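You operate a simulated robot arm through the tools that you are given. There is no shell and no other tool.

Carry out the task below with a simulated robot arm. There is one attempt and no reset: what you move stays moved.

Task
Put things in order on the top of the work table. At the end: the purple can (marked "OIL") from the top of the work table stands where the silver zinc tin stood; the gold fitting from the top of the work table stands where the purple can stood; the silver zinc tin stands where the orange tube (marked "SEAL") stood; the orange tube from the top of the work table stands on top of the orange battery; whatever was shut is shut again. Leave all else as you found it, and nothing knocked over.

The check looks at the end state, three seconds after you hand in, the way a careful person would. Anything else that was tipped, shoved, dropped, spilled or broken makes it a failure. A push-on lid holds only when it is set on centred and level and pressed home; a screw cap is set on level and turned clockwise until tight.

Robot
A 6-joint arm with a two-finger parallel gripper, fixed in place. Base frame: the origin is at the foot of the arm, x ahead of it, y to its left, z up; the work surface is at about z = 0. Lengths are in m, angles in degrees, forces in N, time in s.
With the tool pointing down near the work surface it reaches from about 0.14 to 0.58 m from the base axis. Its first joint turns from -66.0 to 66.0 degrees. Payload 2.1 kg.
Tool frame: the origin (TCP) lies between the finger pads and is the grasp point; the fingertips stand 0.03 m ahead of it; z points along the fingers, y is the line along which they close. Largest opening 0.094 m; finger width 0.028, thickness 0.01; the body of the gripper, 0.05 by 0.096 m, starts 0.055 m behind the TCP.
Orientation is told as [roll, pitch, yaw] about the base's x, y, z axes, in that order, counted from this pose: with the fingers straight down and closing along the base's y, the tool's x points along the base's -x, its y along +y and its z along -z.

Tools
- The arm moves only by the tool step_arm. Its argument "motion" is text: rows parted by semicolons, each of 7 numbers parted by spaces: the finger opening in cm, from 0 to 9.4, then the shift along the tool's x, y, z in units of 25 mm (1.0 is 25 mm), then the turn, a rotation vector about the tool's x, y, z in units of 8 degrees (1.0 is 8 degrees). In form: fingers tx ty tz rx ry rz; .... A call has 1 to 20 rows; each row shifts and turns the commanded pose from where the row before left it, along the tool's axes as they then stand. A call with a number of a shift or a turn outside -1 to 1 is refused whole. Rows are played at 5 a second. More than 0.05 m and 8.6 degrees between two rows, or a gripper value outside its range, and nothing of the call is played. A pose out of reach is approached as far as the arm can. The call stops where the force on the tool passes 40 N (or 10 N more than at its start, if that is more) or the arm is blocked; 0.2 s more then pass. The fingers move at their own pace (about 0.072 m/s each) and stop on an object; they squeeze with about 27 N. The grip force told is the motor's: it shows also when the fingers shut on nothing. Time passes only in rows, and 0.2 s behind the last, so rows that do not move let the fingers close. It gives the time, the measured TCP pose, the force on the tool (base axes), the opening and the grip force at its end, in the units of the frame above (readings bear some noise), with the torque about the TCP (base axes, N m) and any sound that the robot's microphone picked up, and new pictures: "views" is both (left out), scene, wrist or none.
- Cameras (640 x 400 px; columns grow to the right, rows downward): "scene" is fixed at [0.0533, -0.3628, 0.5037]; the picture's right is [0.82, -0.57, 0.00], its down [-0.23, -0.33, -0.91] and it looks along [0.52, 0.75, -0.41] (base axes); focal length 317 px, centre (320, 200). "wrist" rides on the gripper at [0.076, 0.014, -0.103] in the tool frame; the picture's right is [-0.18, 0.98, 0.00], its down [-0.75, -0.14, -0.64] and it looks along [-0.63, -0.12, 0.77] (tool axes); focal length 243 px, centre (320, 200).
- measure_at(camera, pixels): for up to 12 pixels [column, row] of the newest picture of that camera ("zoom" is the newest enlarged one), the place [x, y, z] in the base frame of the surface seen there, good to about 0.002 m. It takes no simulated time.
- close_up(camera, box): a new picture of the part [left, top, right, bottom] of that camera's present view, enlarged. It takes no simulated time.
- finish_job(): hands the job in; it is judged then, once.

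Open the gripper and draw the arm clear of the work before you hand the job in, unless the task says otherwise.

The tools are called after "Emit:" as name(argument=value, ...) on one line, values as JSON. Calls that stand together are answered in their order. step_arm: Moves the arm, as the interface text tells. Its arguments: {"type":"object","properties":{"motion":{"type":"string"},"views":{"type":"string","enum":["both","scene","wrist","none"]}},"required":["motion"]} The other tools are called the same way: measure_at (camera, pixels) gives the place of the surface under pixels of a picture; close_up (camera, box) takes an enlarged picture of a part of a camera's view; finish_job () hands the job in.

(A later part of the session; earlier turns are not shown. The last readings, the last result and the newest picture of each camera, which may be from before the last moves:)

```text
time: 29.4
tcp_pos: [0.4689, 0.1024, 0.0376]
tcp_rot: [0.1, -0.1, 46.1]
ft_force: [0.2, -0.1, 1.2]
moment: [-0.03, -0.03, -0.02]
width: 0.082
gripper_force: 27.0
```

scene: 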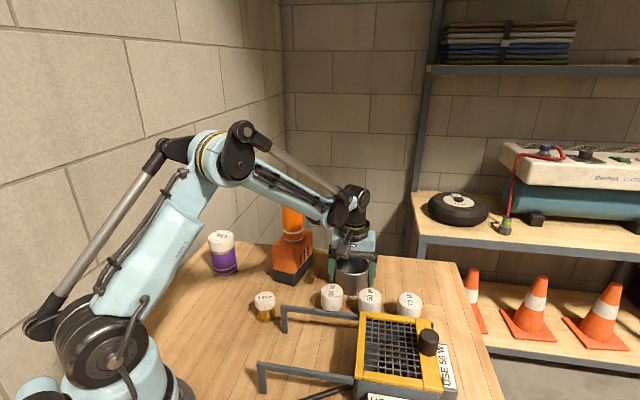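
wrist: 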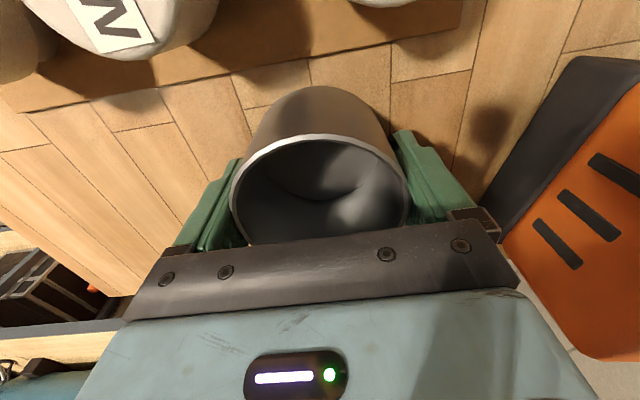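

Gripped at 0.082 with the tin centred. I lift slowly first to z≈0.16 and look.

Emit:
step_arm(motion="6.5 0 0 -0.2 0 0 0; 6.5 0 0 -0.5 0 0 0; 6.5 0 0 -0.8 0 0 0; 6.5 0 0 -1 0 0 0; 6.5 0 0 -1 0 0 0; 6.5 0 0 -1 0 0 0; 6.5 0 0 -0.4 0 0 0; 6.5 0 0 0 0 0 0", views="both")

```text
time: 31.2
tcp_pos: [0.4708, 0.1044, 0.1629]
tcp_rot: [0.1, -0.1, 45.9]
ft_force: [0.0, 0.6, -1.1]
moment: [0.0, 0.01, -0.02]
width: 0.0821
gripper_force: 26.4
```

scene: 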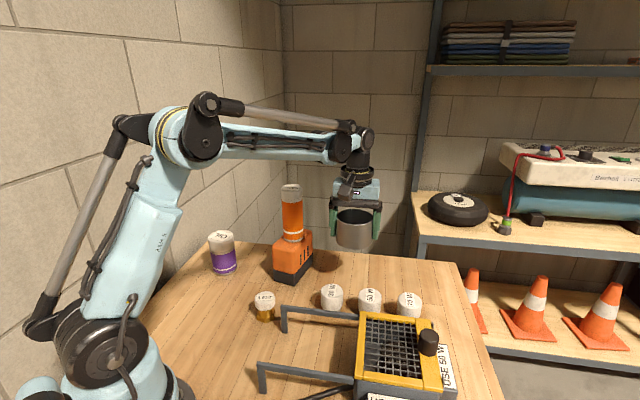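
wrist: 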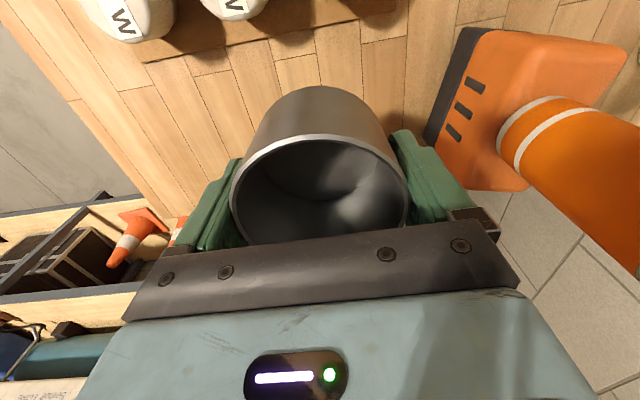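

The tin hangs level. I carry it back along y≈0.10, away from the tube, then across to above the tube's old spot (0.169, 0.2135).

Emit:
step_arm(motion="6.5 0.95 0.935 0 0 0 0; 6.5 0.95 0.935 0 0 0 0; 6.5 0.95 0.935 0 0 0 0; 6.5 0.95 0.935 0 0 0 0; 6.5 0.95 0.935 0 0 0 0; 6.5 0.95 0.935 0 0 0 0; 6.5 -0.077 0.87 0 0 0 0; 6.5 -0.077 0.87 0 0 0 0; 6.5 -0.077 0.87 0 0 0 0; 6.5 -0.077 0.87 0 0 0 0; 6.5 -0.077 0.87 0 0 0 0; 6.5 -0.077 0.87 0 0 0 0; 6.5 -0.077 0.87 0 0 0 0; 6.5 0 0 0 0 0 0; 6.5 0 0 0 0 0 0", views="both")

```text
time: 34.4
tcp_pos: [0.171, 0.2098, 0.1598]
tcp_rot: [0.0, -0.1, 46.0]
ft_force: [0.3, 0.2, -1.7]
moment: [0.0, 0.0, -0.04]
width: 0.0819
gripper_force: 26.6
```

scene: 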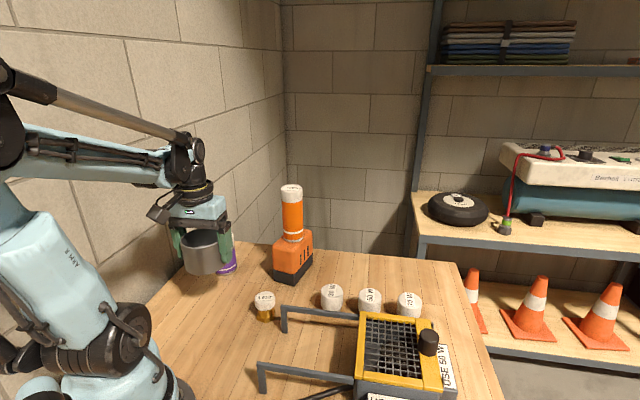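
wrist: 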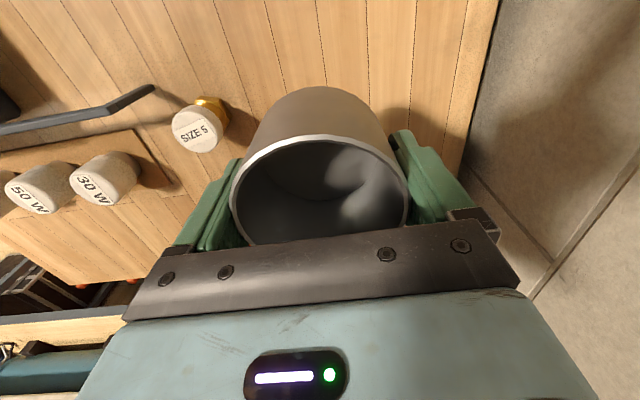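

The tin is above the tube's old spot. I check the table edge and wall clearance on the right of the wrist view, and the tin's own position.

Emit:
measure_at(camera="wrist", pixels=[[485, 60], [470, 120], [455, 165], [520, 120], [440, 130], [235, 190], [405, 190], [320, 138], [320, 92], [210, 128], [560, 220], [600, 100]])

Emit:
close_up(camera="scene", box=[140, 200, 260, 330])

```text
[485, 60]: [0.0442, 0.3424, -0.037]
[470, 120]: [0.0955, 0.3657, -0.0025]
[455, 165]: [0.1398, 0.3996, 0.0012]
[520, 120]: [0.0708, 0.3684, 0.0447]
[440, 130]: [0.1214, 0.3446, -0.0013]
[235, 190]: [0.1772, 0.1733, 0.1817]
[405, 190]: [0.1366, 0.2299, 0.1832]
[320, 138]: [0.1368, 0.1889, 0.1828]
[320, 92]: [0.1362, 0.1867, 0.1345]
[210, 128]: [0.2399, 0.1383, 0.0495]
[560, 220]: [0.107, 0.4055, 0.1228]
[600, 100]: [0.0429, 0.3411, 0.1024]
```

```text
3.08 times, centred on (200, 265) of scene
```

zoom: 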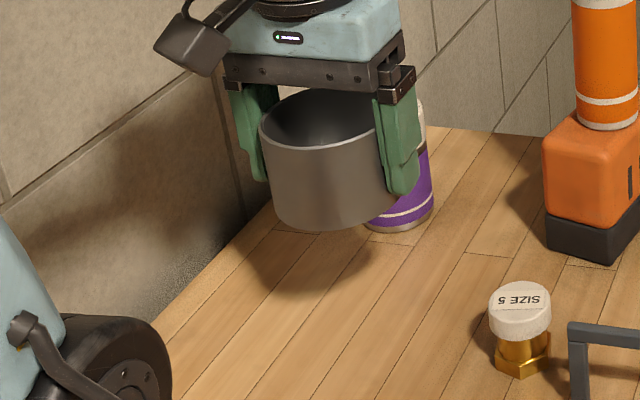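

All clear of wall and can. I correct by ~3 mm and lower to about 3 mm above the table.

Emit:
step_arm(motion="6.5 -0.045 0.13 0 0 0 0; 6.5 0 0 1 0 0 0; 6.5 0 0 1 0 0 0; 6.5 0 0 1 0 0 0; 6.5 0 0 0.8 0 0 0; 6.5 0 0 0.6 0 0 0; 6.5 0 0 0.3 0 0 0; 6.5 0 0 0 0 0 0; 6.5 0 0 0 0 0 0", views="both")

```text
time: 36.4
tcp_pos: [0.1691, 0.2141, 0.0446]
tcp_rot: [0.0, -0.1, 46.0]
ft_force: [-0.7, -1.0, -1.3]
moment: [0.02, 0.01, 0.0]
width: 0.0821
gripper_force: 27.2
```

scene: 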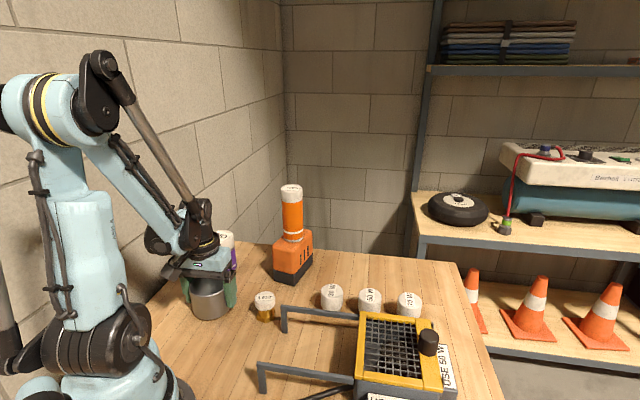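
wrist: 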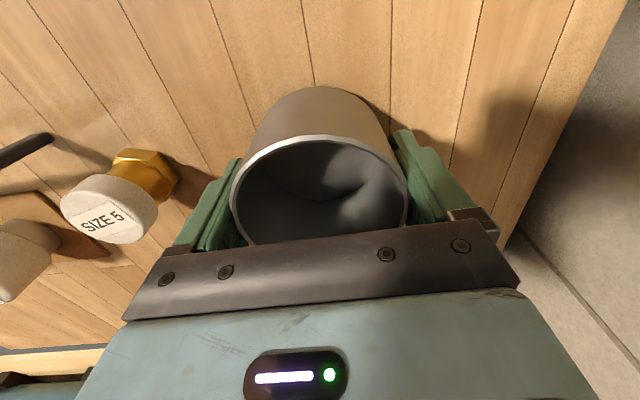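

About 7 mm remain. I lower 5 mm, then in half-mm rows watching force.

Emit:
step_arm(motion="6.5 0 0 0.1 0 0 0; 6.5 0 0 0.06 0 0 0; 6.5 0 0 0.04 0 0 0; 6.5 0 0 0 0 0 0", views="none")

```text
time: 37.4
tcp_pos: [0.1674, 0.2155, 0.0391]
tcp_rot: [0.0, -0.1, 45.9]
ft_force: [-0.4, 0.0, -1.9]
moment: [-0.01, 0.04, -0.04]
width: 0.0823
gripper_force: 27.0
```

No contact yet (-1.9 N); continue with 0.5 mm rows.

Emit:
step_arm(motion="6.5 0 0 0.02 0 0 0; 6.5 0 0 0.02 0 0 0; 6.5 0 0 0 0 0 0", views="none")

```text
time: 38.2
tcp_pos: [0.1684, 0.216, 0.0381]
tcp_rot: [0.1, -0.1, 46.0]
ft_force: [-5.7, 2.3, 19.6]
moment: [-0.04, 0.01, -0.13]
width: 0.082
gripper_force: 26.8
```

Table contact (19.6 N). I back off half a mm and release gently.

Emit:
step_arm(motion="6.5 0 0 -0.016 0 0 0; 6.5 0 0 0 0 0 0; 8.2 0 0 0 0 0 0; 8.35 0 0 0 0 0 0; 8.6 0 0 0 0 0 0; 9 0 0 0 0 0 0; 9.4 0 0 0 0 0 0; 9.4 0 0 0 0 0 0", views="both")

```text
time: 40.0
tcp_pos: [0.1678, 0.2149, 0.0372]
tcp_rot: [0.0, -0.1, 46.0]
ft_force: [0.7, 0.3, 0.1]
moment: [0.03, 0.01, -0.01]
width: 0.094
gripper_force: 0.1
```

scene: 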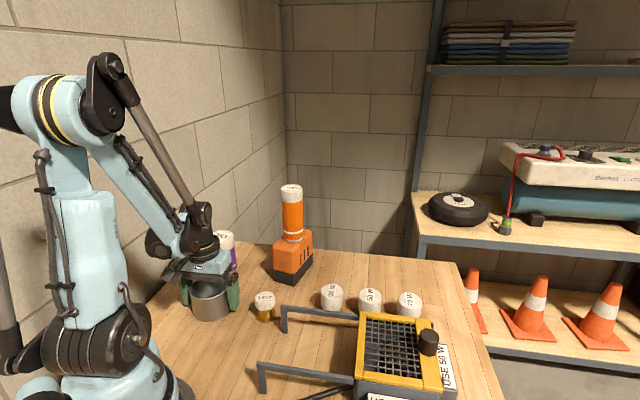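
wrist: 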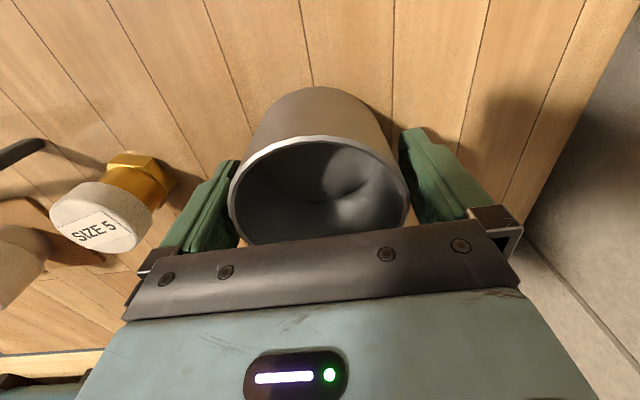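

The tin stands free on the tube's spot. I rise straight up to z≈0.22, then move over the purple can (0.240, 0.336).

Emit:
step_arm(motion="9.4 0 0 -0.4 0 0 0; 9.4 0 0 -0.9 0 0 0; 9.4 0 0 -1 0 0 0; 9.4 0 0 -1 0 0 0; 9.4 0 0 -1 0 0 0; 9.4 0 0 -1 0 0 0; 9.4 0 0 -1 0 0 0; 9.4 0 0 -1 0 0 0; 9.4 -0.917 0.218 0 0 0 0; 9.4 -0.917 0.218 0 0 0 0; 9.4 -0.917 0.218 0 0 0 0; 9.4 -0.917 0.218 0 0 0 0; 9.4 -0.917 0.218 0 0 0 0; 9.4 -0.917 0.218 0 0 0 0; 9.4 0 0 0 0 0 0; 9.4 0 0 0 0 0 0", views="both")

```text
time: 43.4
tcp_pos: [0.2385, 0.3353, 0.222]
tcp_rot: [0.1, 0.0, 46.1]
ft_force: [0.4, 0.3, -0.5]
moment: [0.02, 0.01, 0.02]
width: 0.094
gripper_force: 0.0
```

scene: 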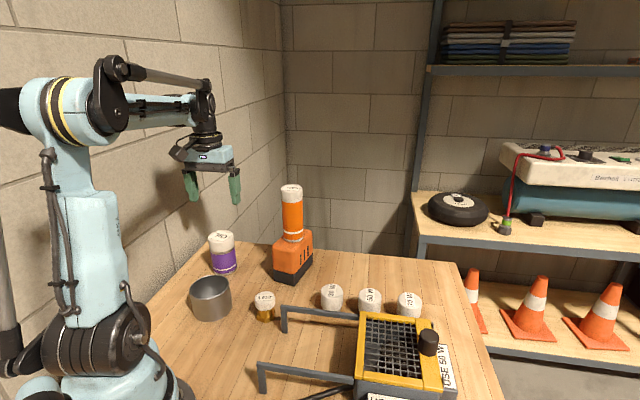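
wrist: 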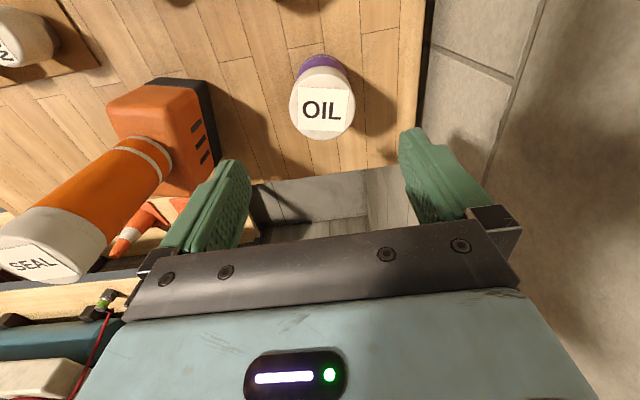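

The "OIL" lid is at (322,103) in the wrist view. I measure its rim to centre.

Emit:
close_up(camera="wrist", box=[270, 40, 380, 150])

```text
3.64 times, centred on (325, 95) of wrist
```

zoom: 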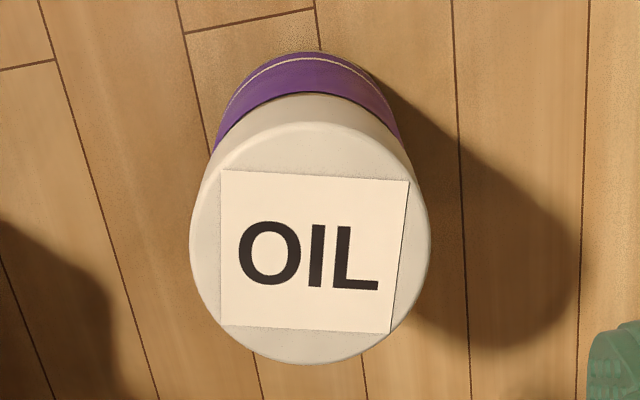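

Sampling the lid rim of the can.

Emit:
measure_at(camera="zoom", pixels=[[194, 250], [427, 250], [312, 360], [312, 128], [225, 160], [398, 165], [225, 330], [395, 328], [312, 250], [250, 348], [370, 350], [312, 60]])

```text
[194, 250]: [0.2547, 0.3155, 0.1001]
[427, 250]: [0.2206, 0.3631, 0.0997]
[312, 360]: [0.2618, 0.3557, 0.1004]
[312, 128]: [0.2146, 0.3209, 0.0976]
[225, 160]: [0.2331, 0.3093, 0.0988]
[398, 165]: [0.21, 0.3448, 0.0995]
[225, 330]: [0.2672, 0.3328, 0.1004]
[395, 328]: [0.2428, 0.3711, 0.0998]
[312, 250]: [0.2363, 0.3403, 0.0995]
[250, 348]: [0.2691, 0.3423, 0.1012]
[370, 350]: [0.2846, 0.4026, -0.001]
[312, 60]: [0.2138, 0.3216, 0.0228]
```

Can centre ≈ (0.2385, 0.338), r≈0.029. I nudge ~2.5 mm and descend to z≈0.053 with the fingers open.

Emit:
step_arm(motion="9.4 -0.07 0.07 0 0 0 0; 9.4 0 0 1 0 0 0; 9.4 0 0 1 0 0 0; 9.4 0 0 1 0 0 0; 9.4 0 0 1 0 0 0; 9.4 0 0 0.9 0 0 0; 9.4 0 0 0.8 0 0 0; 9.4 0 0 0.6 0 0 0; 9.4 0 0 0.4 0 0 0; 9.4 0 0 0 0 0 0; 9.4 0 0 0 0 0 0", views="both")

```text
time: 45.8
tcp_pos: [0.2393, 0.3383, 0.0537]
tcp_rot: [-0.1, -0.1, 46.0]
ft_force: [0.9, -0.7, 0.6]
moment: [0.01, 0.0, 0.0]
width: 0.094
gripper_force: 0.1
```

scene: 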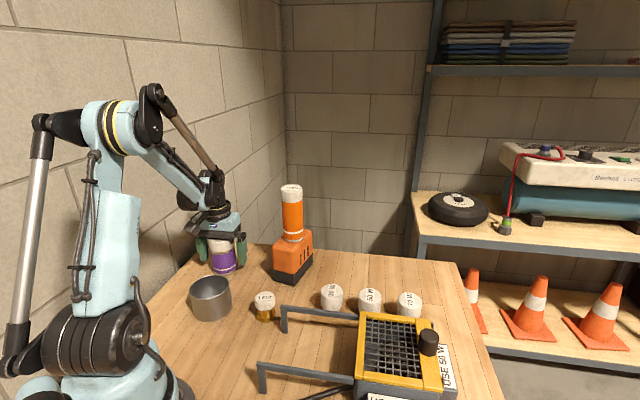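
wrist: 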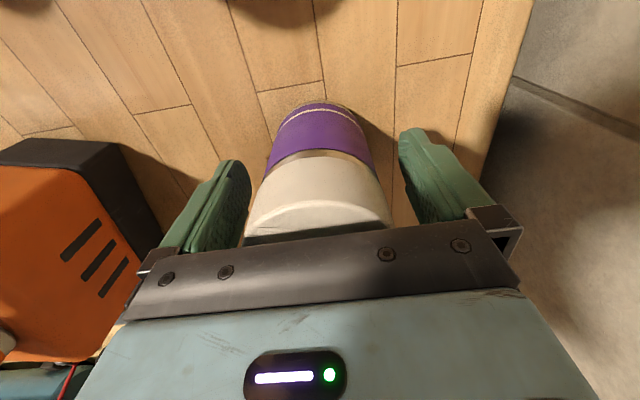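

The can stands between the fingers, well centred. I close slowly.

Emit:
step_arm(motion="8 0 0 0 0 0 0; 7 0 0 0 0 0 0; 6.4 0 0 0 0 0 0; 6.1 0 0 0 0 0 0; 5.8 0 0 0 0 0 0; 5.5 0 0 0 0 0 0; 5 0 0 0 0 0 0; 4.5 0 0 0 0 0 0; 4.5 0 0 0 0 0 0", views="both")

Emit:
close_up(camera="wrist", box=[180, 70, 460, 260])

```text
time: 47.8
tcp_pos: [0.24, 0.3377, 0.0545]
tcp_rot: [0.0, 0.0, 46.0]
ft_force: [0.0, 0.1, 2.3]
moment: [0.02, 0.02, 0.0]
width: 0.0621
gripper_force: 27.1
```

scene: 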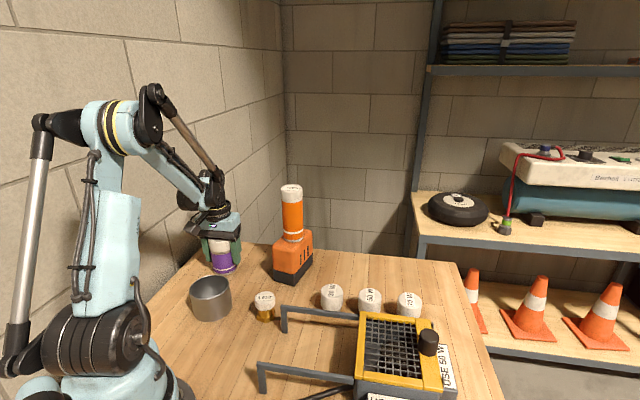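
wrist: 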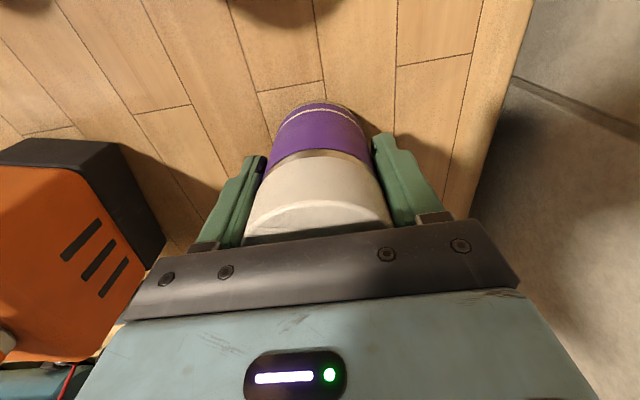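

```text
2.11 times, centred on (320, 165) of wrist
```

zoom: 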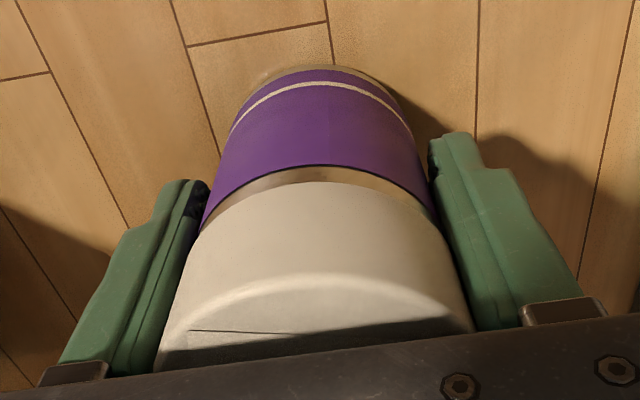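

Gripped at 0.062. I lift slowly and check that can and lid rise together.

Emit:
step_arm(motion="4.5 0 0 -0.2 0 0 0; 4.5 0 0 -0.4 0 0 0; 4.5 0 0 -0.6 0 0 0; 4.5 0 0 0 0 0 0; 4.5 0 0 0 0 0 0", views="both")

Emit:
close_up(camera="scene", box=[170, 190, 290, 300])

```text
time: 49.0
tcp_pos: [0.2395, 0.3368, 0.0848]
tcp_rot: [0.1, -0.1, 46.0]
ft_force: [0.1, 0.5, -2.6]
moment: [-0.02, -0.02, -0.04]
width: 0.0622
gripper_force: 26.9
```

scene: 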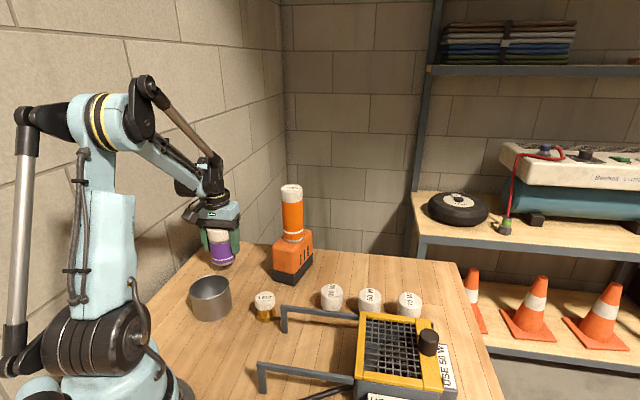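
wrist: 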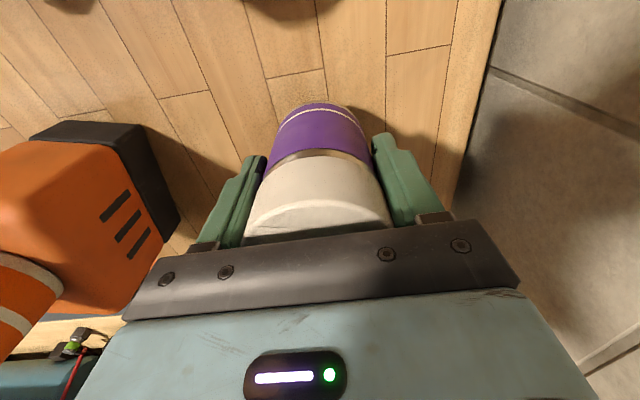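

```text
3.64 times, centred on (230, 245) of scene
```

zoom: 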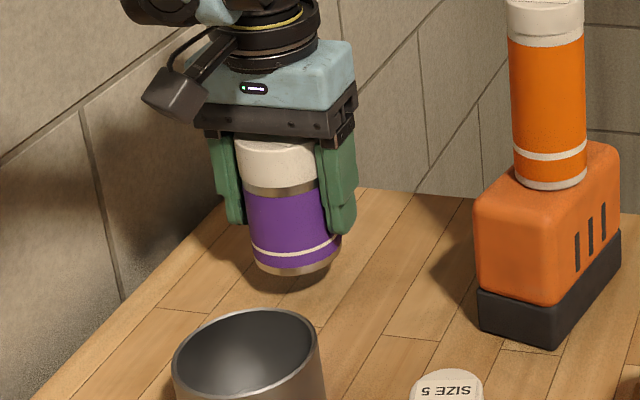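

Can with lid came up whole (2.6 N). The tube on the battery lies on the straight path, so I rise to z≈0.165 and go around near the base: first to (0.22, 0.20), then (0.27, 0.095).

Emit:
step_arm(motion="4.5 0 0 -0.8 0 0 0; 4.5 0 0 -0.8 0 0 0; 4.5 0 0 -0.8 0 0 0; 4.5 0 0 -0.8 0 0 0; 4.5 0.9 -0.646 0 0 0 0; 4.5 0.9 -0.646 0 0 0 0; 4.5 0.9 -0.646 0 0 0 0; 4.5 0.9 -0.646 0 0 0 0; 4.5 0.9 -0.646 0 0 0 0; 4.5 0.326 -0.872 0 0 0 0; 4.5 0.326 -0.872 0 0 0 0; 4.5 0.326 -0.872 0 0 0 0; 4.5 0.326 -0.872 0 0 0 0; 4.5 0.326 -0.872 0 0 0 0; 4.5 0 0 0 0 0 0; 4.5 0 0 0 0 0 0", views="both")

```text
time: 52.4
tcp_pos: [0.2685, 0.0966, 0.1632]
tcp_rot: [0.0, -0.1, 46.0]
ft_force: [0.8, -0.2, -2.5]
moment: [-0.03, 0.03, -0.02]
width: 0.062
gripper_force: 26.7
```

scene: 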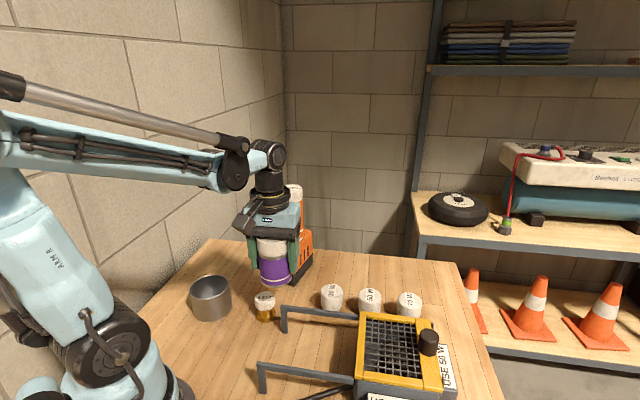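
wrist: 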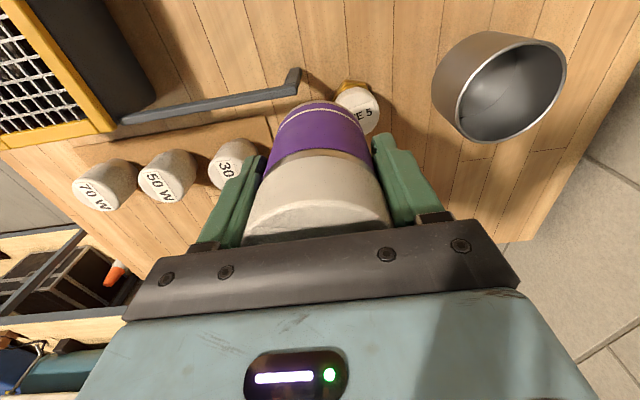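

Clear of everything. Now I carry the can outward along y≈0.10 to above the tin's old spot (0.4685, 0.1025).

Emit:
step_arm(motion="4.5 -0.955 -0.931 0 0 0 0; 4.5 -0.955 -0.931 0 0 0 0; 4.5 -0.955 -0.931 0 0 0 0; 4.5 -0.955 -0.931 0 0 0 0; 4.5 -0.955 -0.931 0 0 0 0; 4.5 -0.955 -0.931 0 0 0 0; 4.5 0 0 0 0 0 0; 4.5 0 0 0 0 0 0", views="both")

```text
time: 54.2
tcp_pos: [0.4679, 0.103, 0.1653]
tcp_rot: [0.0, -0.1, 46.0]
ft_force: [0.3, -0.8, -2.8]
moment: [0.0, -0.03, 0.01]
width: 0.0621
gripper_force: 26.7
```

scene: 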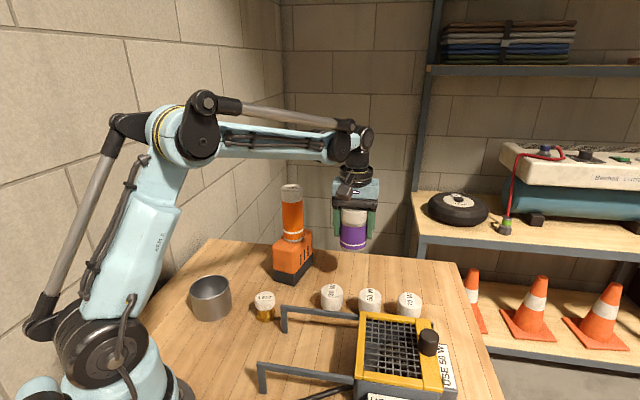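
wrist: 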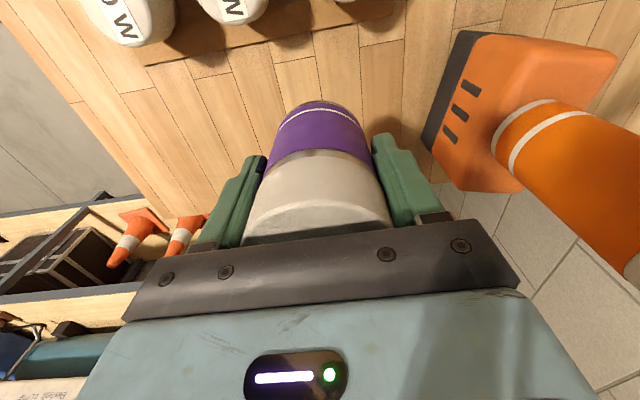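

Over the spot at (0.468, 0.103). I lower to ~4 mm above contact (expected contact at TCP z≈0.054).

Emit:
step_arm(motion="4.5 0 0 1 0 0 0; 4.5 0 0 1 0 0 0; 4.5 0 0 1 0 0 0; 4.5 0 0 0.7 0 0 0; 4.5 0 0 0.4 0 0 0; 4.5 0 0 0.12 0 0 0; 4.5 0 0 0 0 0 0; 4.5 0 0 0 0 0 0", views="both")

```text
time: 56.0
tcp_pos: [0.4692, 0.1032, 0.0576]
tcp_rot: [0.0, -0.1, 45.9]
ft_force: [-0.7, 0.6, -3.9]
moment: [0.0, 0.0, 0.02]
width: 0.0618
gripper_force: 27.4
```

scene: 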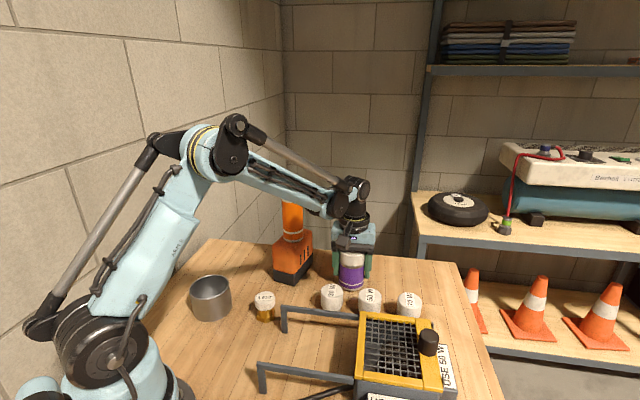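
wrist: 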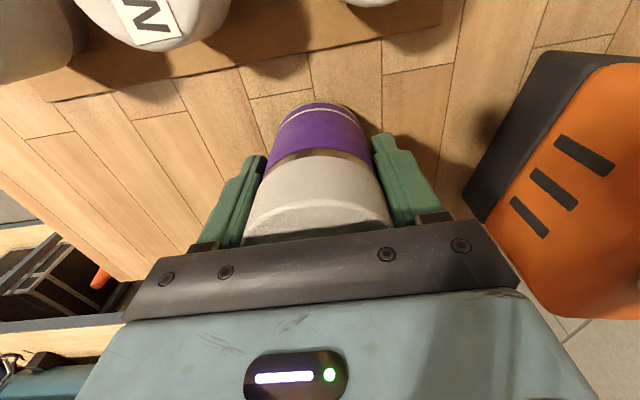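

About 3 mm remain; I lower in half-mm rows.

Emit:
step_arm(motion="4.5 0 0 0.02 0 0 0; 4.5 0 0 0.02 0 0 0; 4.5 0 0 0.02 0 0 0; 4.5 0 0 0 0 0 0", views="none")

```text
time: 57.0
tcp_pos: [0.4695, 0.1027, 0.057]
tcp_rot: [0.0, -0.1, 46.0]
ft_force: [0.0, -1.0, -1.8]
moment: [0.0, 0.01, 0.0]
width: 0.0618
gripper_force: 27.2
```

No contact yet; two more half-mm rows.

Emit:
step_arm(motion="4.5 0 0 0.02 0 0 0; 4.5 0 0 0.02 0 0 0; 4.5 0 0 0 0 0 0", views="none")

```text
time: 57.8
tcp_pos: [0.4687, 0.1052, 0.0561]
tcp_rot: [0.1, -0.1, 46.0]
ft_force: [0.2, 0.6, -1.8]
moment: [-0.02, 0.01, -0.02]
width: 0.0621
gripper_force: 27.1
```

Still free (-1.8 N); continue.

Emit:
step_arm(motion="4.5 0 0 0.02 0 0 0; 4.5 0 0 0.02 0 0 0; 4.5 0 0 0 0 0 0", views="none")

```text
time: 58.6
tcp_pos: [0.4674, 0.1036, 0.0547]
tcp_rot: [0.0, 0.0, 46.1]
ft_force: [-0.7, 0.9, -3.1]
moment: [-0.01, -0.01, 0.0]
width: 0.0617
gripper_force: 26.8
```

Still free; one half-mm row at a time now.

Emit:
step_arm(motion="4.5 0 0 0.02 0 0 0; 4.5 0 0 0 0 0 0", views="none")

```text
time: 59.2
tcp_pos: [0.4686, 0.1036, 0.0539]
tcp_rot: [0.0, -0.1, 46.0]
ft_force: [-0.3, -0.5, -3.4]
moment: [0.0, 0.04, 0.01]
width: 0.0616
gripper_force: 26.5
```

No contact yet; another half-mm.

Emit:
step_arm(motion="4.5 0 0 0.02 0 0 0; 4.5 0 0 0 0 0 0", views="none")

```text
time: 59.8
tcp_pos: [0.469, 0.1045, 0.0544]
tcp_rot: [-0.1, 0.0, 46.0]
ft_force: [-1.3, 0.2, 8.6]
moment: [-0.12, 0.02, -0.09]
width: 0.062
gripper_force: 27.1
```

Contact (8.6 N). I open the fingers gently in place.

Emit:
step_arm(motion="4.5 0 0 -0.008 0 0 0; 6.2 0 0 0 0 0 0; 6.35 0 0 0 0 0 0; 6.6 0 0 0 0 0 0; 7.2 0 0 0 0 0 0; 8 0 0 0 0 0 0; 9.4 0 0 0 0 0 0; 9.4 0 0 0 0 0 0", views="both")

```text
time: 61.6
tcp_pos: [0.4696, 0.1037, 0.0533]
tcp_rot: [0.1, -0.1, 45.9]
ft_force: [0.8, -0.4, 0.3]
moment: [-0.01, 0.02, 0.0]
width: 0.0939
gripper_force: 0.0
```

scene: 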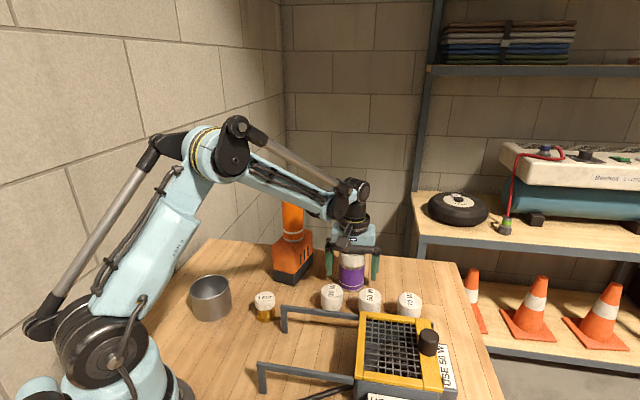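
wrist: 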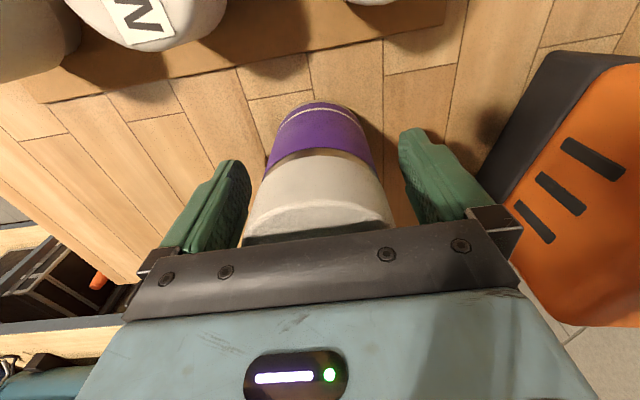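

The can stands free on the tin's old spot. I rise straight up and go back along y≈0.11, narrowing the fingers, to above the gold fitting (0.2555, 0.127).

Emit:
step_arm(motion="9.4 0 0 -0.5 0 0 0; 9.4 0 0 -1 0 0 0; 9.4 0 0 -1 0 0 0; 9.4 0 0 -1 0 0 0; 9.4 0 0 -1 0 0 0; 9.4 0 0 -1 0 0 0; 9.4 0 0 -0.4 0 0 0; 8 0 0 0 0 0 0; 6.5 0.751 0.97 0 0 0 0; 6.5 0.751 0.97 0 0 0 0; 6.5 0.751 0.97 0 0 0 0; 6.5 0.751 0.97 0 0 0 0; 6.5 0.751 0.97 0 0 0 0; 6.5 0.751 0.97 0 0 0 0; 6.5 0.751 0.97 0 0 0 0; 6.5 0 0 0 0 0 0; 6.5 0 0 0 0 0 0", views="both")

```text
time: 65.2
tcp_pos: [0.2563, 0.1243, 0.1988]
tcp_rot: [0.0, -0.1, 46.0]
ft_force: [-0.2, 0.1, 0.4]
moment: [0.0, -0.01, 0.03]
width: 0.0651
gripper_force: 0.0
```

scene: 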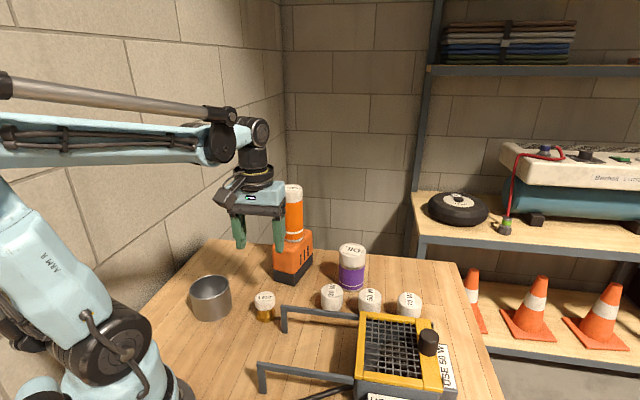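
wrist: 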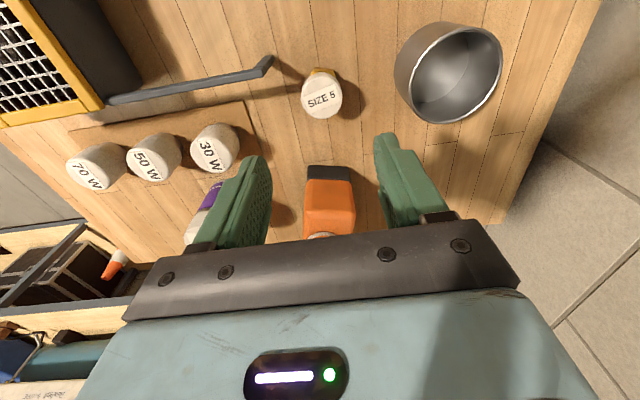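

I zoom into the fitting at (322,95), the tin and the can, to fix positions and check they stand well.

Emit:
close_up(camera="wrist", box=[270, 40, 370, 130])

Emit:
close_up(camera="scene", box=[240, 270, 320, 340])

```text
4.44 times, centred on (320, 85) of wrist
```

zoom: 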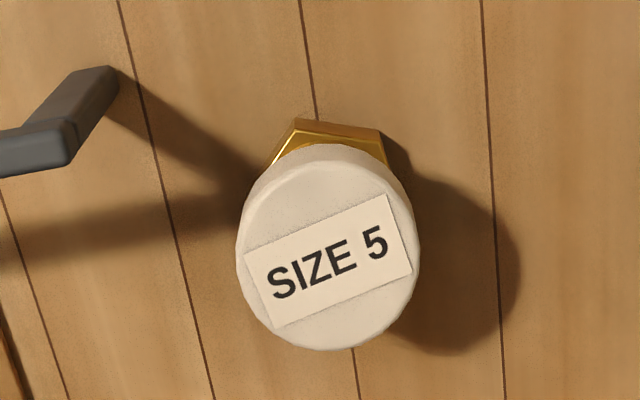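

```text
5.71 times, centred on (280, 305) of scene
```

zoom: 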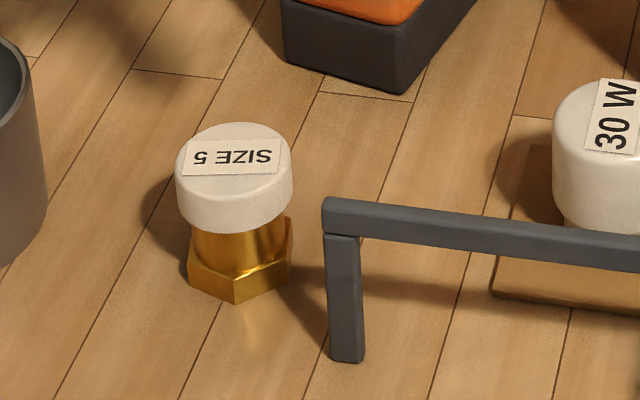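

The fitting has a white cap (r≈0.0185) over a gold neck and hex foot, and the handle post stands ~6 cm away. I measure the cap in the wrist view, plus the handle's top end.

Emit:
measure_at(camera="wrist", pixels=[[302, 97], [341.5, 96], [322, 117.5], [321, 78], [308, 84], [335, 82], [308, 112], [337, 110], [322, 97], [322, 69], [266, 62], [262, 74]])

Emit:
measure_at(camera="zoom", pixels=[[235, 150], [180, 170], [289, 160], [232, 126], [235, 225], [235, 250], [236, 290], [190, 270], [288, 250], [345, 205], [345, 355], [220, 215]])

```text
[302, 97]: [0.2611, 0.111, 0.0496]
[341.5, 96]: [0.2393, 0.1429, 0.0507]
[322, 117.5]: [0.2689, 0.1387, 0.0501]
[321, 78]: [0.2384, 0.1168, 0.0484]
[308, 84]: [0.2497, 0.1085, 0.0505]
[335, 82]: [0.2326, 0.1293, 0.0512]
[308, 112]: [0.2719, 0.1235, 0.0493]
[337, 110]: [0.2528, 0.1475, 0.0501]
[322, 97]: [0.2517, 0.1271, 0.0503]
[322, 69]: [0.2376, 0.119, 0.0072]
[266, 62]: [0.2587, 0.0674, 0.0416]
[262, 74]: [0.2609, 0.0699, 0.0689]
```

```text
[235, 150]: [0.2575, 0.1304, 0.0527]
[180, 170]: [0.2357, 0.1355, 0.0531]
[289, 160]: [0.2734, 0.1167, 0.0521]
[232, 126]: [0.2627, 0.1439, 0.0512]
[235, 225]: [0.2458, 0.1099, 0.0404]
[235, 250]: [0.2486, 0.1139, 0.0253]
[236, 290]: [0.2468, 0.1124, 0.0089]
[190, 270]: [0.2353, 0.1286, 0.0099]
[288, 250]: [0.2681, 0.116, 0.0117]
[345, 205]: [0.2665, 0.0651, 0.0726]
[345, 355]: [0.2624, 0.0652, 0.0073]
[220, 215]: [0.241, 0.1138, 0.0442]
```

Cap centre ≈ (0.253, 0.127). I shift ~2.75 mm along tool +y and descend to z≈0.08 first with a 6.5 cm opening.

Emit:
step_arm(motion="6.5 0 0.11 0 0 0 0; 6.5 0 0 1 0 0 0; 6.5 0 0 1 0 0 0; 6.5 0 0 1 0 0 0; 6.5 0 0 1 0 0 0; 6.5 0 0 0.5 0 0 0; 6.5 0 0 0 0 0 0; 6.5 0 0 0 0 0 0", views="both")

Emit:
close_up(camera="wrist", box=[200, 60, 460, 250])

```text
time: 67.0
tcp_pos: [0.2548, 0.1285, 0.0901]
tcp_rot: [-0.1, -0.1, 45.9]
ft_force: [-0.2, 0.3, -0.6]
moment: [0.04, 0.0, 0.0]
width: 0.0652
gripper_force: 0.0
```

scene: 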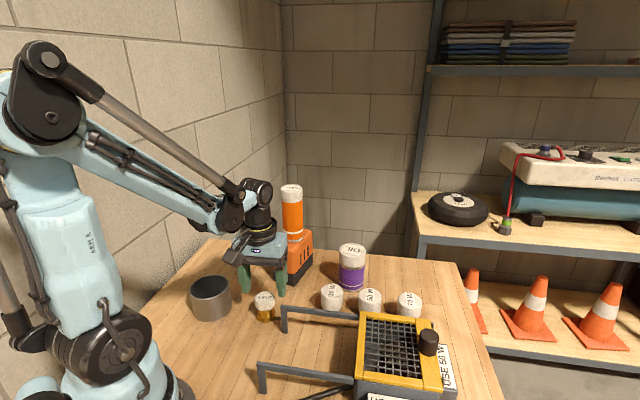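
wrist: 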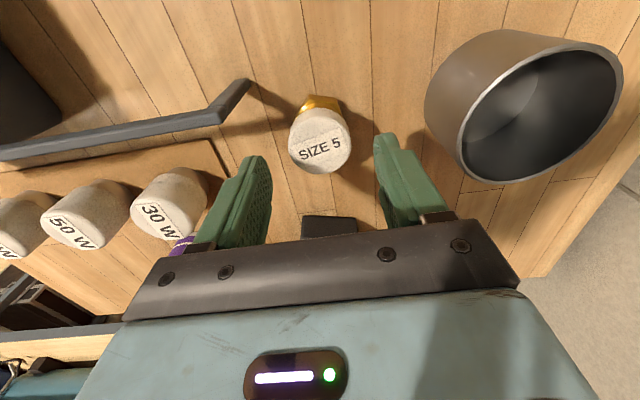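

```text
2.11 times, centred on (330, 155) of wrist
```

zoom: 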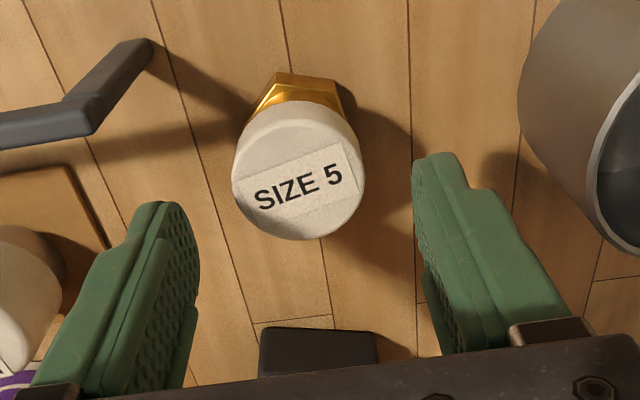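

The cap is well centred in column (~320). I check the other direction by measuring the cap rim once more.

Emit:
measure_at(camera="zoom", pixels=[[236, 178], [361, 178], [298, 237], [296, 122], [252, 222], [345, 222], [255, 140], [340, 140], [298, 200]])

```text
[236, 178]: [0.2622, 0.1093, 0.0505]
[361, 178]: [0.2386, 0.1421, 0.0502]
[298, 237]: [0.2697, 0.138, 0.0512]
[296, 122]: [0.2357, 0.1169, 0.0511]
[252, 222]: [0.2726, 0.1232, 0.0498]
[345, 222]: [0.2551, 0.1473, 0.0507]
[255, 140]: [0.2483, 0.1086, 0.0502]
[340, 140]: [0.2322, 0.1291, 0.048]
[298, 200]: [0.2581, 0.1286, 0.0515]
```

Cap centre (0.252, 0.127); I shift 2.5 mm along tool +x and descend to z≈0.037.

Emit:
step_arm(motion="6.5 0.1 0.02 0 0 0 0; 6.5 0 0 0.7 0 0 0; 6.5 0 0 0.6 0 0 0; 6.5 0 0 0.5 0 0 0; 6.5 0 0 0.3 0 0 0; 6.5 0 0 0 0 0 0; 6.5 0 0 0 0 0 0", views="both")

Emit:
close_up(camera="scene", box=[220, 230, 340, 340])

```text
time: 68.6
tcp_pos: [0.2543, 0.1267, 0.0364]
tcp_rot: [0.0, -0.2, 46.0]
ft_force: [-0.3, -0.5, 0.7]
moment: [0.01, 0.02, -0.02]
width: 0.0648
gripper_force: 0.0
```

scene: 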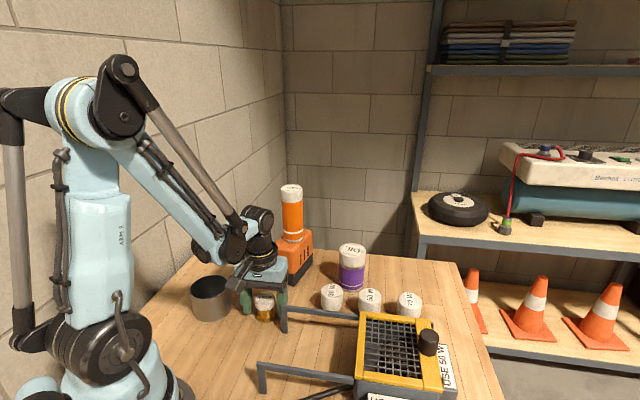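
wrist: 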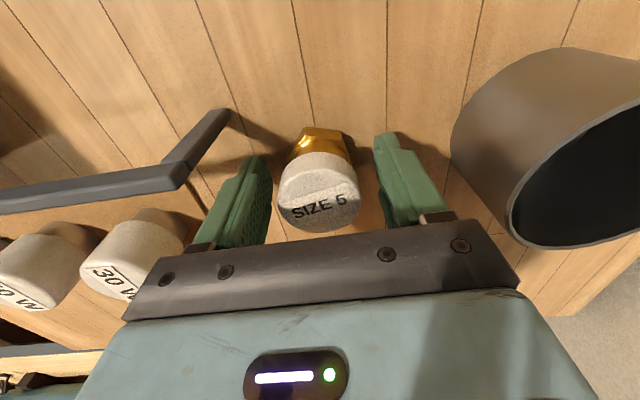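

```text
3.64 times, centred on (280, 285) of scene
```

zoom: 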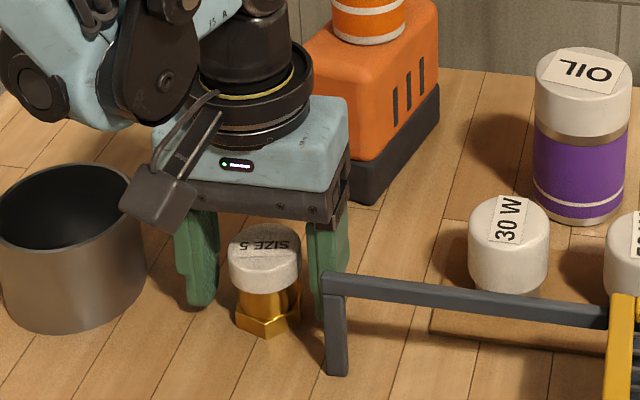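

The fitting is between the fingers, handle and tin are clear. I close slowly.

Emit:
step_arm(motion="5.5 0 0 0 0 0 0; 4.8 0 0 0 0 0 0; 4.3 0 0 0 0 0 0; 4 0 0 0 0 0 0; 3.7 0 0 0 0 0 0; 3.3 0 0 0 0 0 0; 2.8 0 0 0 0 0 0; 2.4 0 0 0 0 0 0; 2.4 0 0 0 0 0 0", views="both")

Emit:
close_up(camera="scene", box=[220, 230, 340, 340])

```text
time: 70.6
tcp_pos: [0.253, 0.1271, 0.0364]
tcp_rot: [-0.1, -0.1, 46.0]
ft_force: [-0.5, 0.1, 3.5]
moment: [0.01, -0.06, 0.03]
width: 0.0406
gripper_force: 27.1
```

scene: 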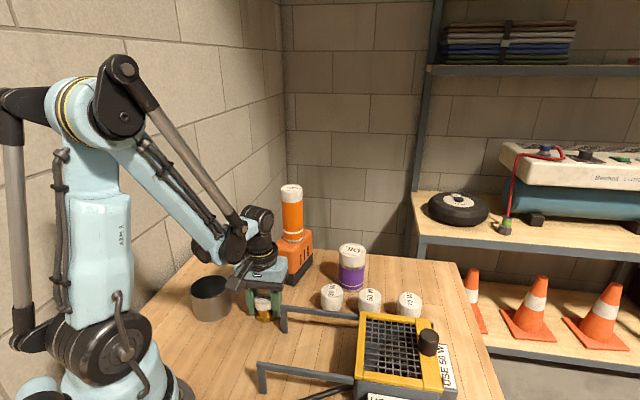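
wrist: 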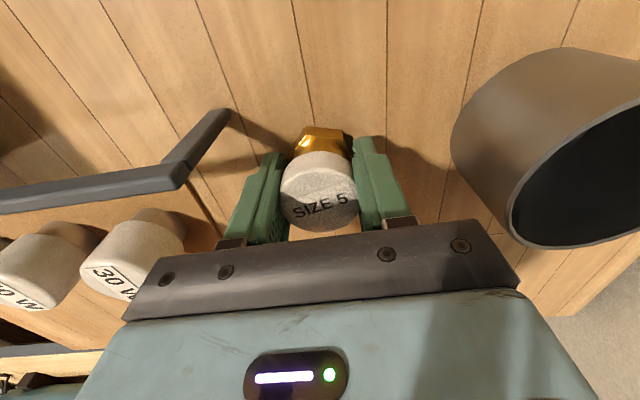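

```text
3.64 times, centred on (280, 285) of scene
```

zoom: 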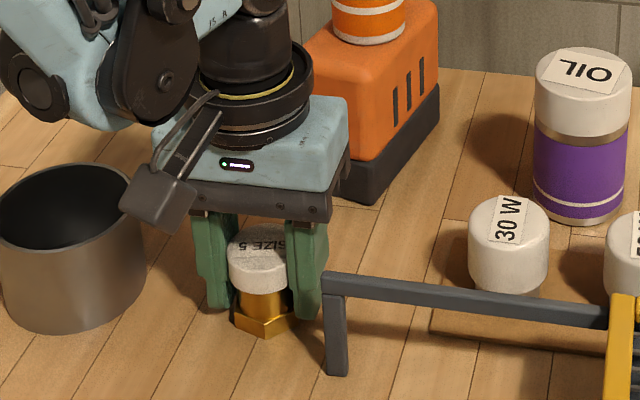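

Gripped at 0.041 on the cap. I lift slowly a centimetre or two and check that the gold body comes along.

Emit:
step_arm(motion="2.4 0 0 -0.1 0 0 0; 2.4 0 0 -0.2 0 0 0; 2.4 0 0 -0.3 0 0 0; 2.4 0 0 0 0 0 0", views="both")

Emit:
close_up(camera="scene", box=[220, 230, 340, 340])

```text
time: 71.6
tcp_pos: [0.253, 0.1248, 0.0516]
tcp_rot: [0.0, -0.1, 46.0]
ft_force: [0.3, -0.2, -1.8]
moment: [0.02, 0.03, 0.0]
width: 0.0406
gripper_force: 26.7
```

scene: 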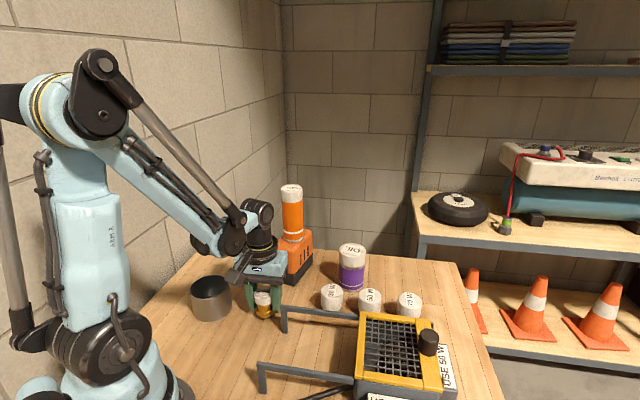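
wrist: 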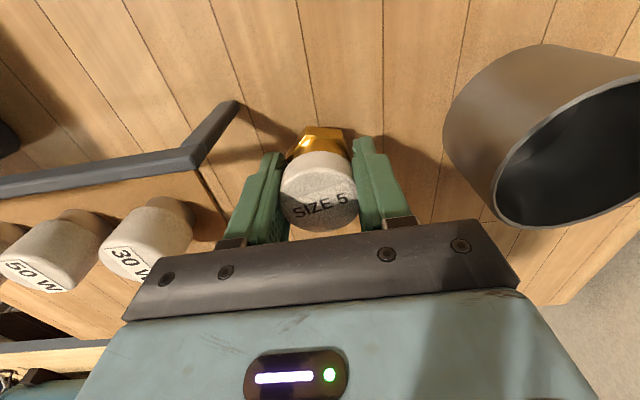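

```text
3.64 times, centred on (280, 285) of scene
```

zoom: 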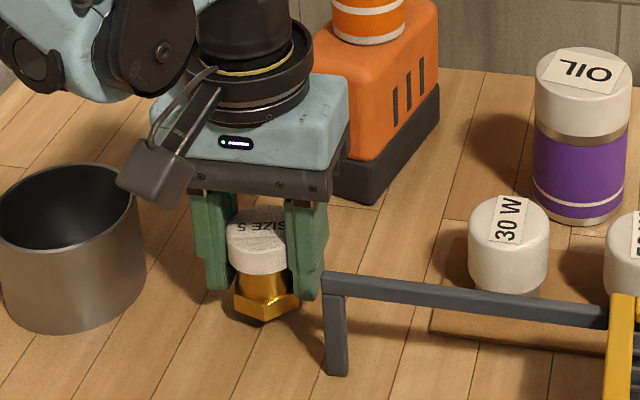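

The fitting came up whole. I rise to z≈0.16 and go via (0.22, 0.226) to the can's old spot (0.2395, 0.338).

Emit:
step_arm(motion="2.4 0 0 -0.9 0 0 0; 2.4 0 0 -0.9 0 0 0; 2.4 0 0 -0.9 0 0 0; 2.4 0 0 -0.9 0 0 0; 2.4 0 0 -0.8 0 0 0; 2.4 -0.49 0.932 0 0 0 0; 2.4 -0.49 0.932 0 0 0 0; 2.4 -0.49 0.932 0 0 0 0; 2.4 -0.49 0.932 0 0 0 0; 2.4 -0.94 0.6375 0 0 0 0; 2.4 -0.94 0.6375 0 0 0 0; 2.4 -0.94 0.6375 0 0 0 0; 2.4 -0.94 0.6375 0 0 0 0; 2.4 0 0 0 0 0 0; 2.4 0 0 0 0 0 0", views="both")

```text
time: 74.8
tcp_pos: [0.2406, 0.3366, 0.1626]
tcp_rot: [0.0, -0.1, 46.0]
ft_force: [0.7, -0.7, -0.3]
moment: [0.02, 0.01, 0.02]
width: 0.0404
gripper_force: 27.5
```

scene: 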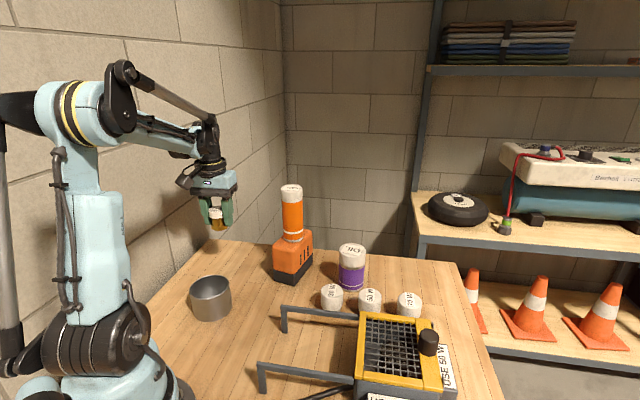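
wrist: 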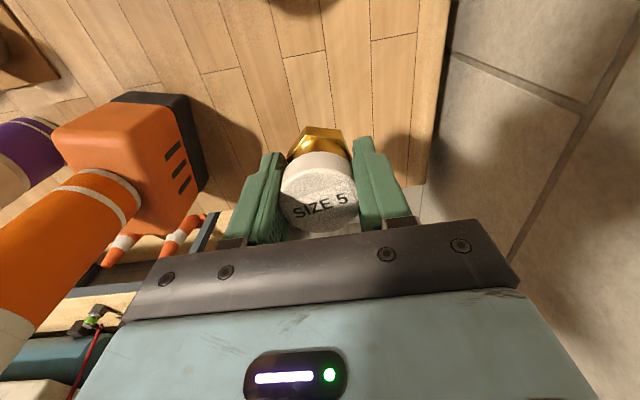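

The fitting is over the can's old spot. I lower to about 4–5 mm above the table (contact expected at TCP z≈0.0364).

Emit:
step_arm(motion="2.4 -0.04 0.04 0 0 0 0; 2.4 0 0 1 0 0 0; 2.4 0 0 1 0 0 0; 2.4 0 0 1 0 0 0; 2.4 0 0 0.9 0 0 0; 2.4 0 0 0.6 0 0 0; 2.4 0 0 0.3 0 0 0; 2.4 0 0 0.06 0 0 0; 2.4 0 0 0 0 0 0; 2.4 0 0 0 0 0 0", views="both")

```text
time: 77.0
tcp_pos: [0.2383, 0.3397, 0.039]
tcp_rot: [-0.1, -0.1, 46.0]
ft_force: [0.3, -0.7, -0.5]
moment: [0.04, 0.01, 0.01]
width: 0.0403
gripper_force: 27.0
```

scene: 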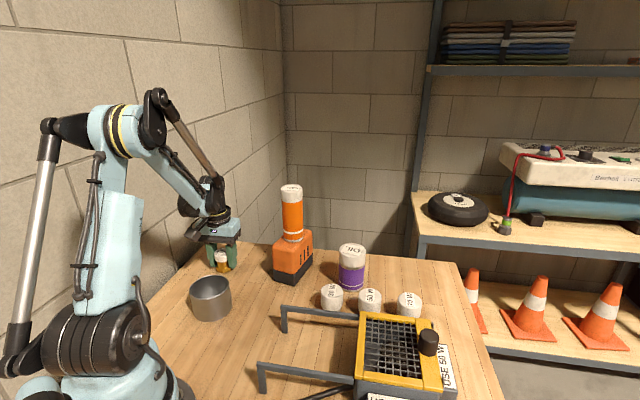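
wrist: 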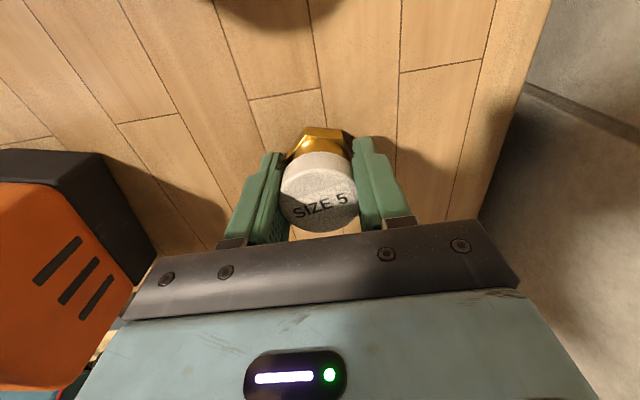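

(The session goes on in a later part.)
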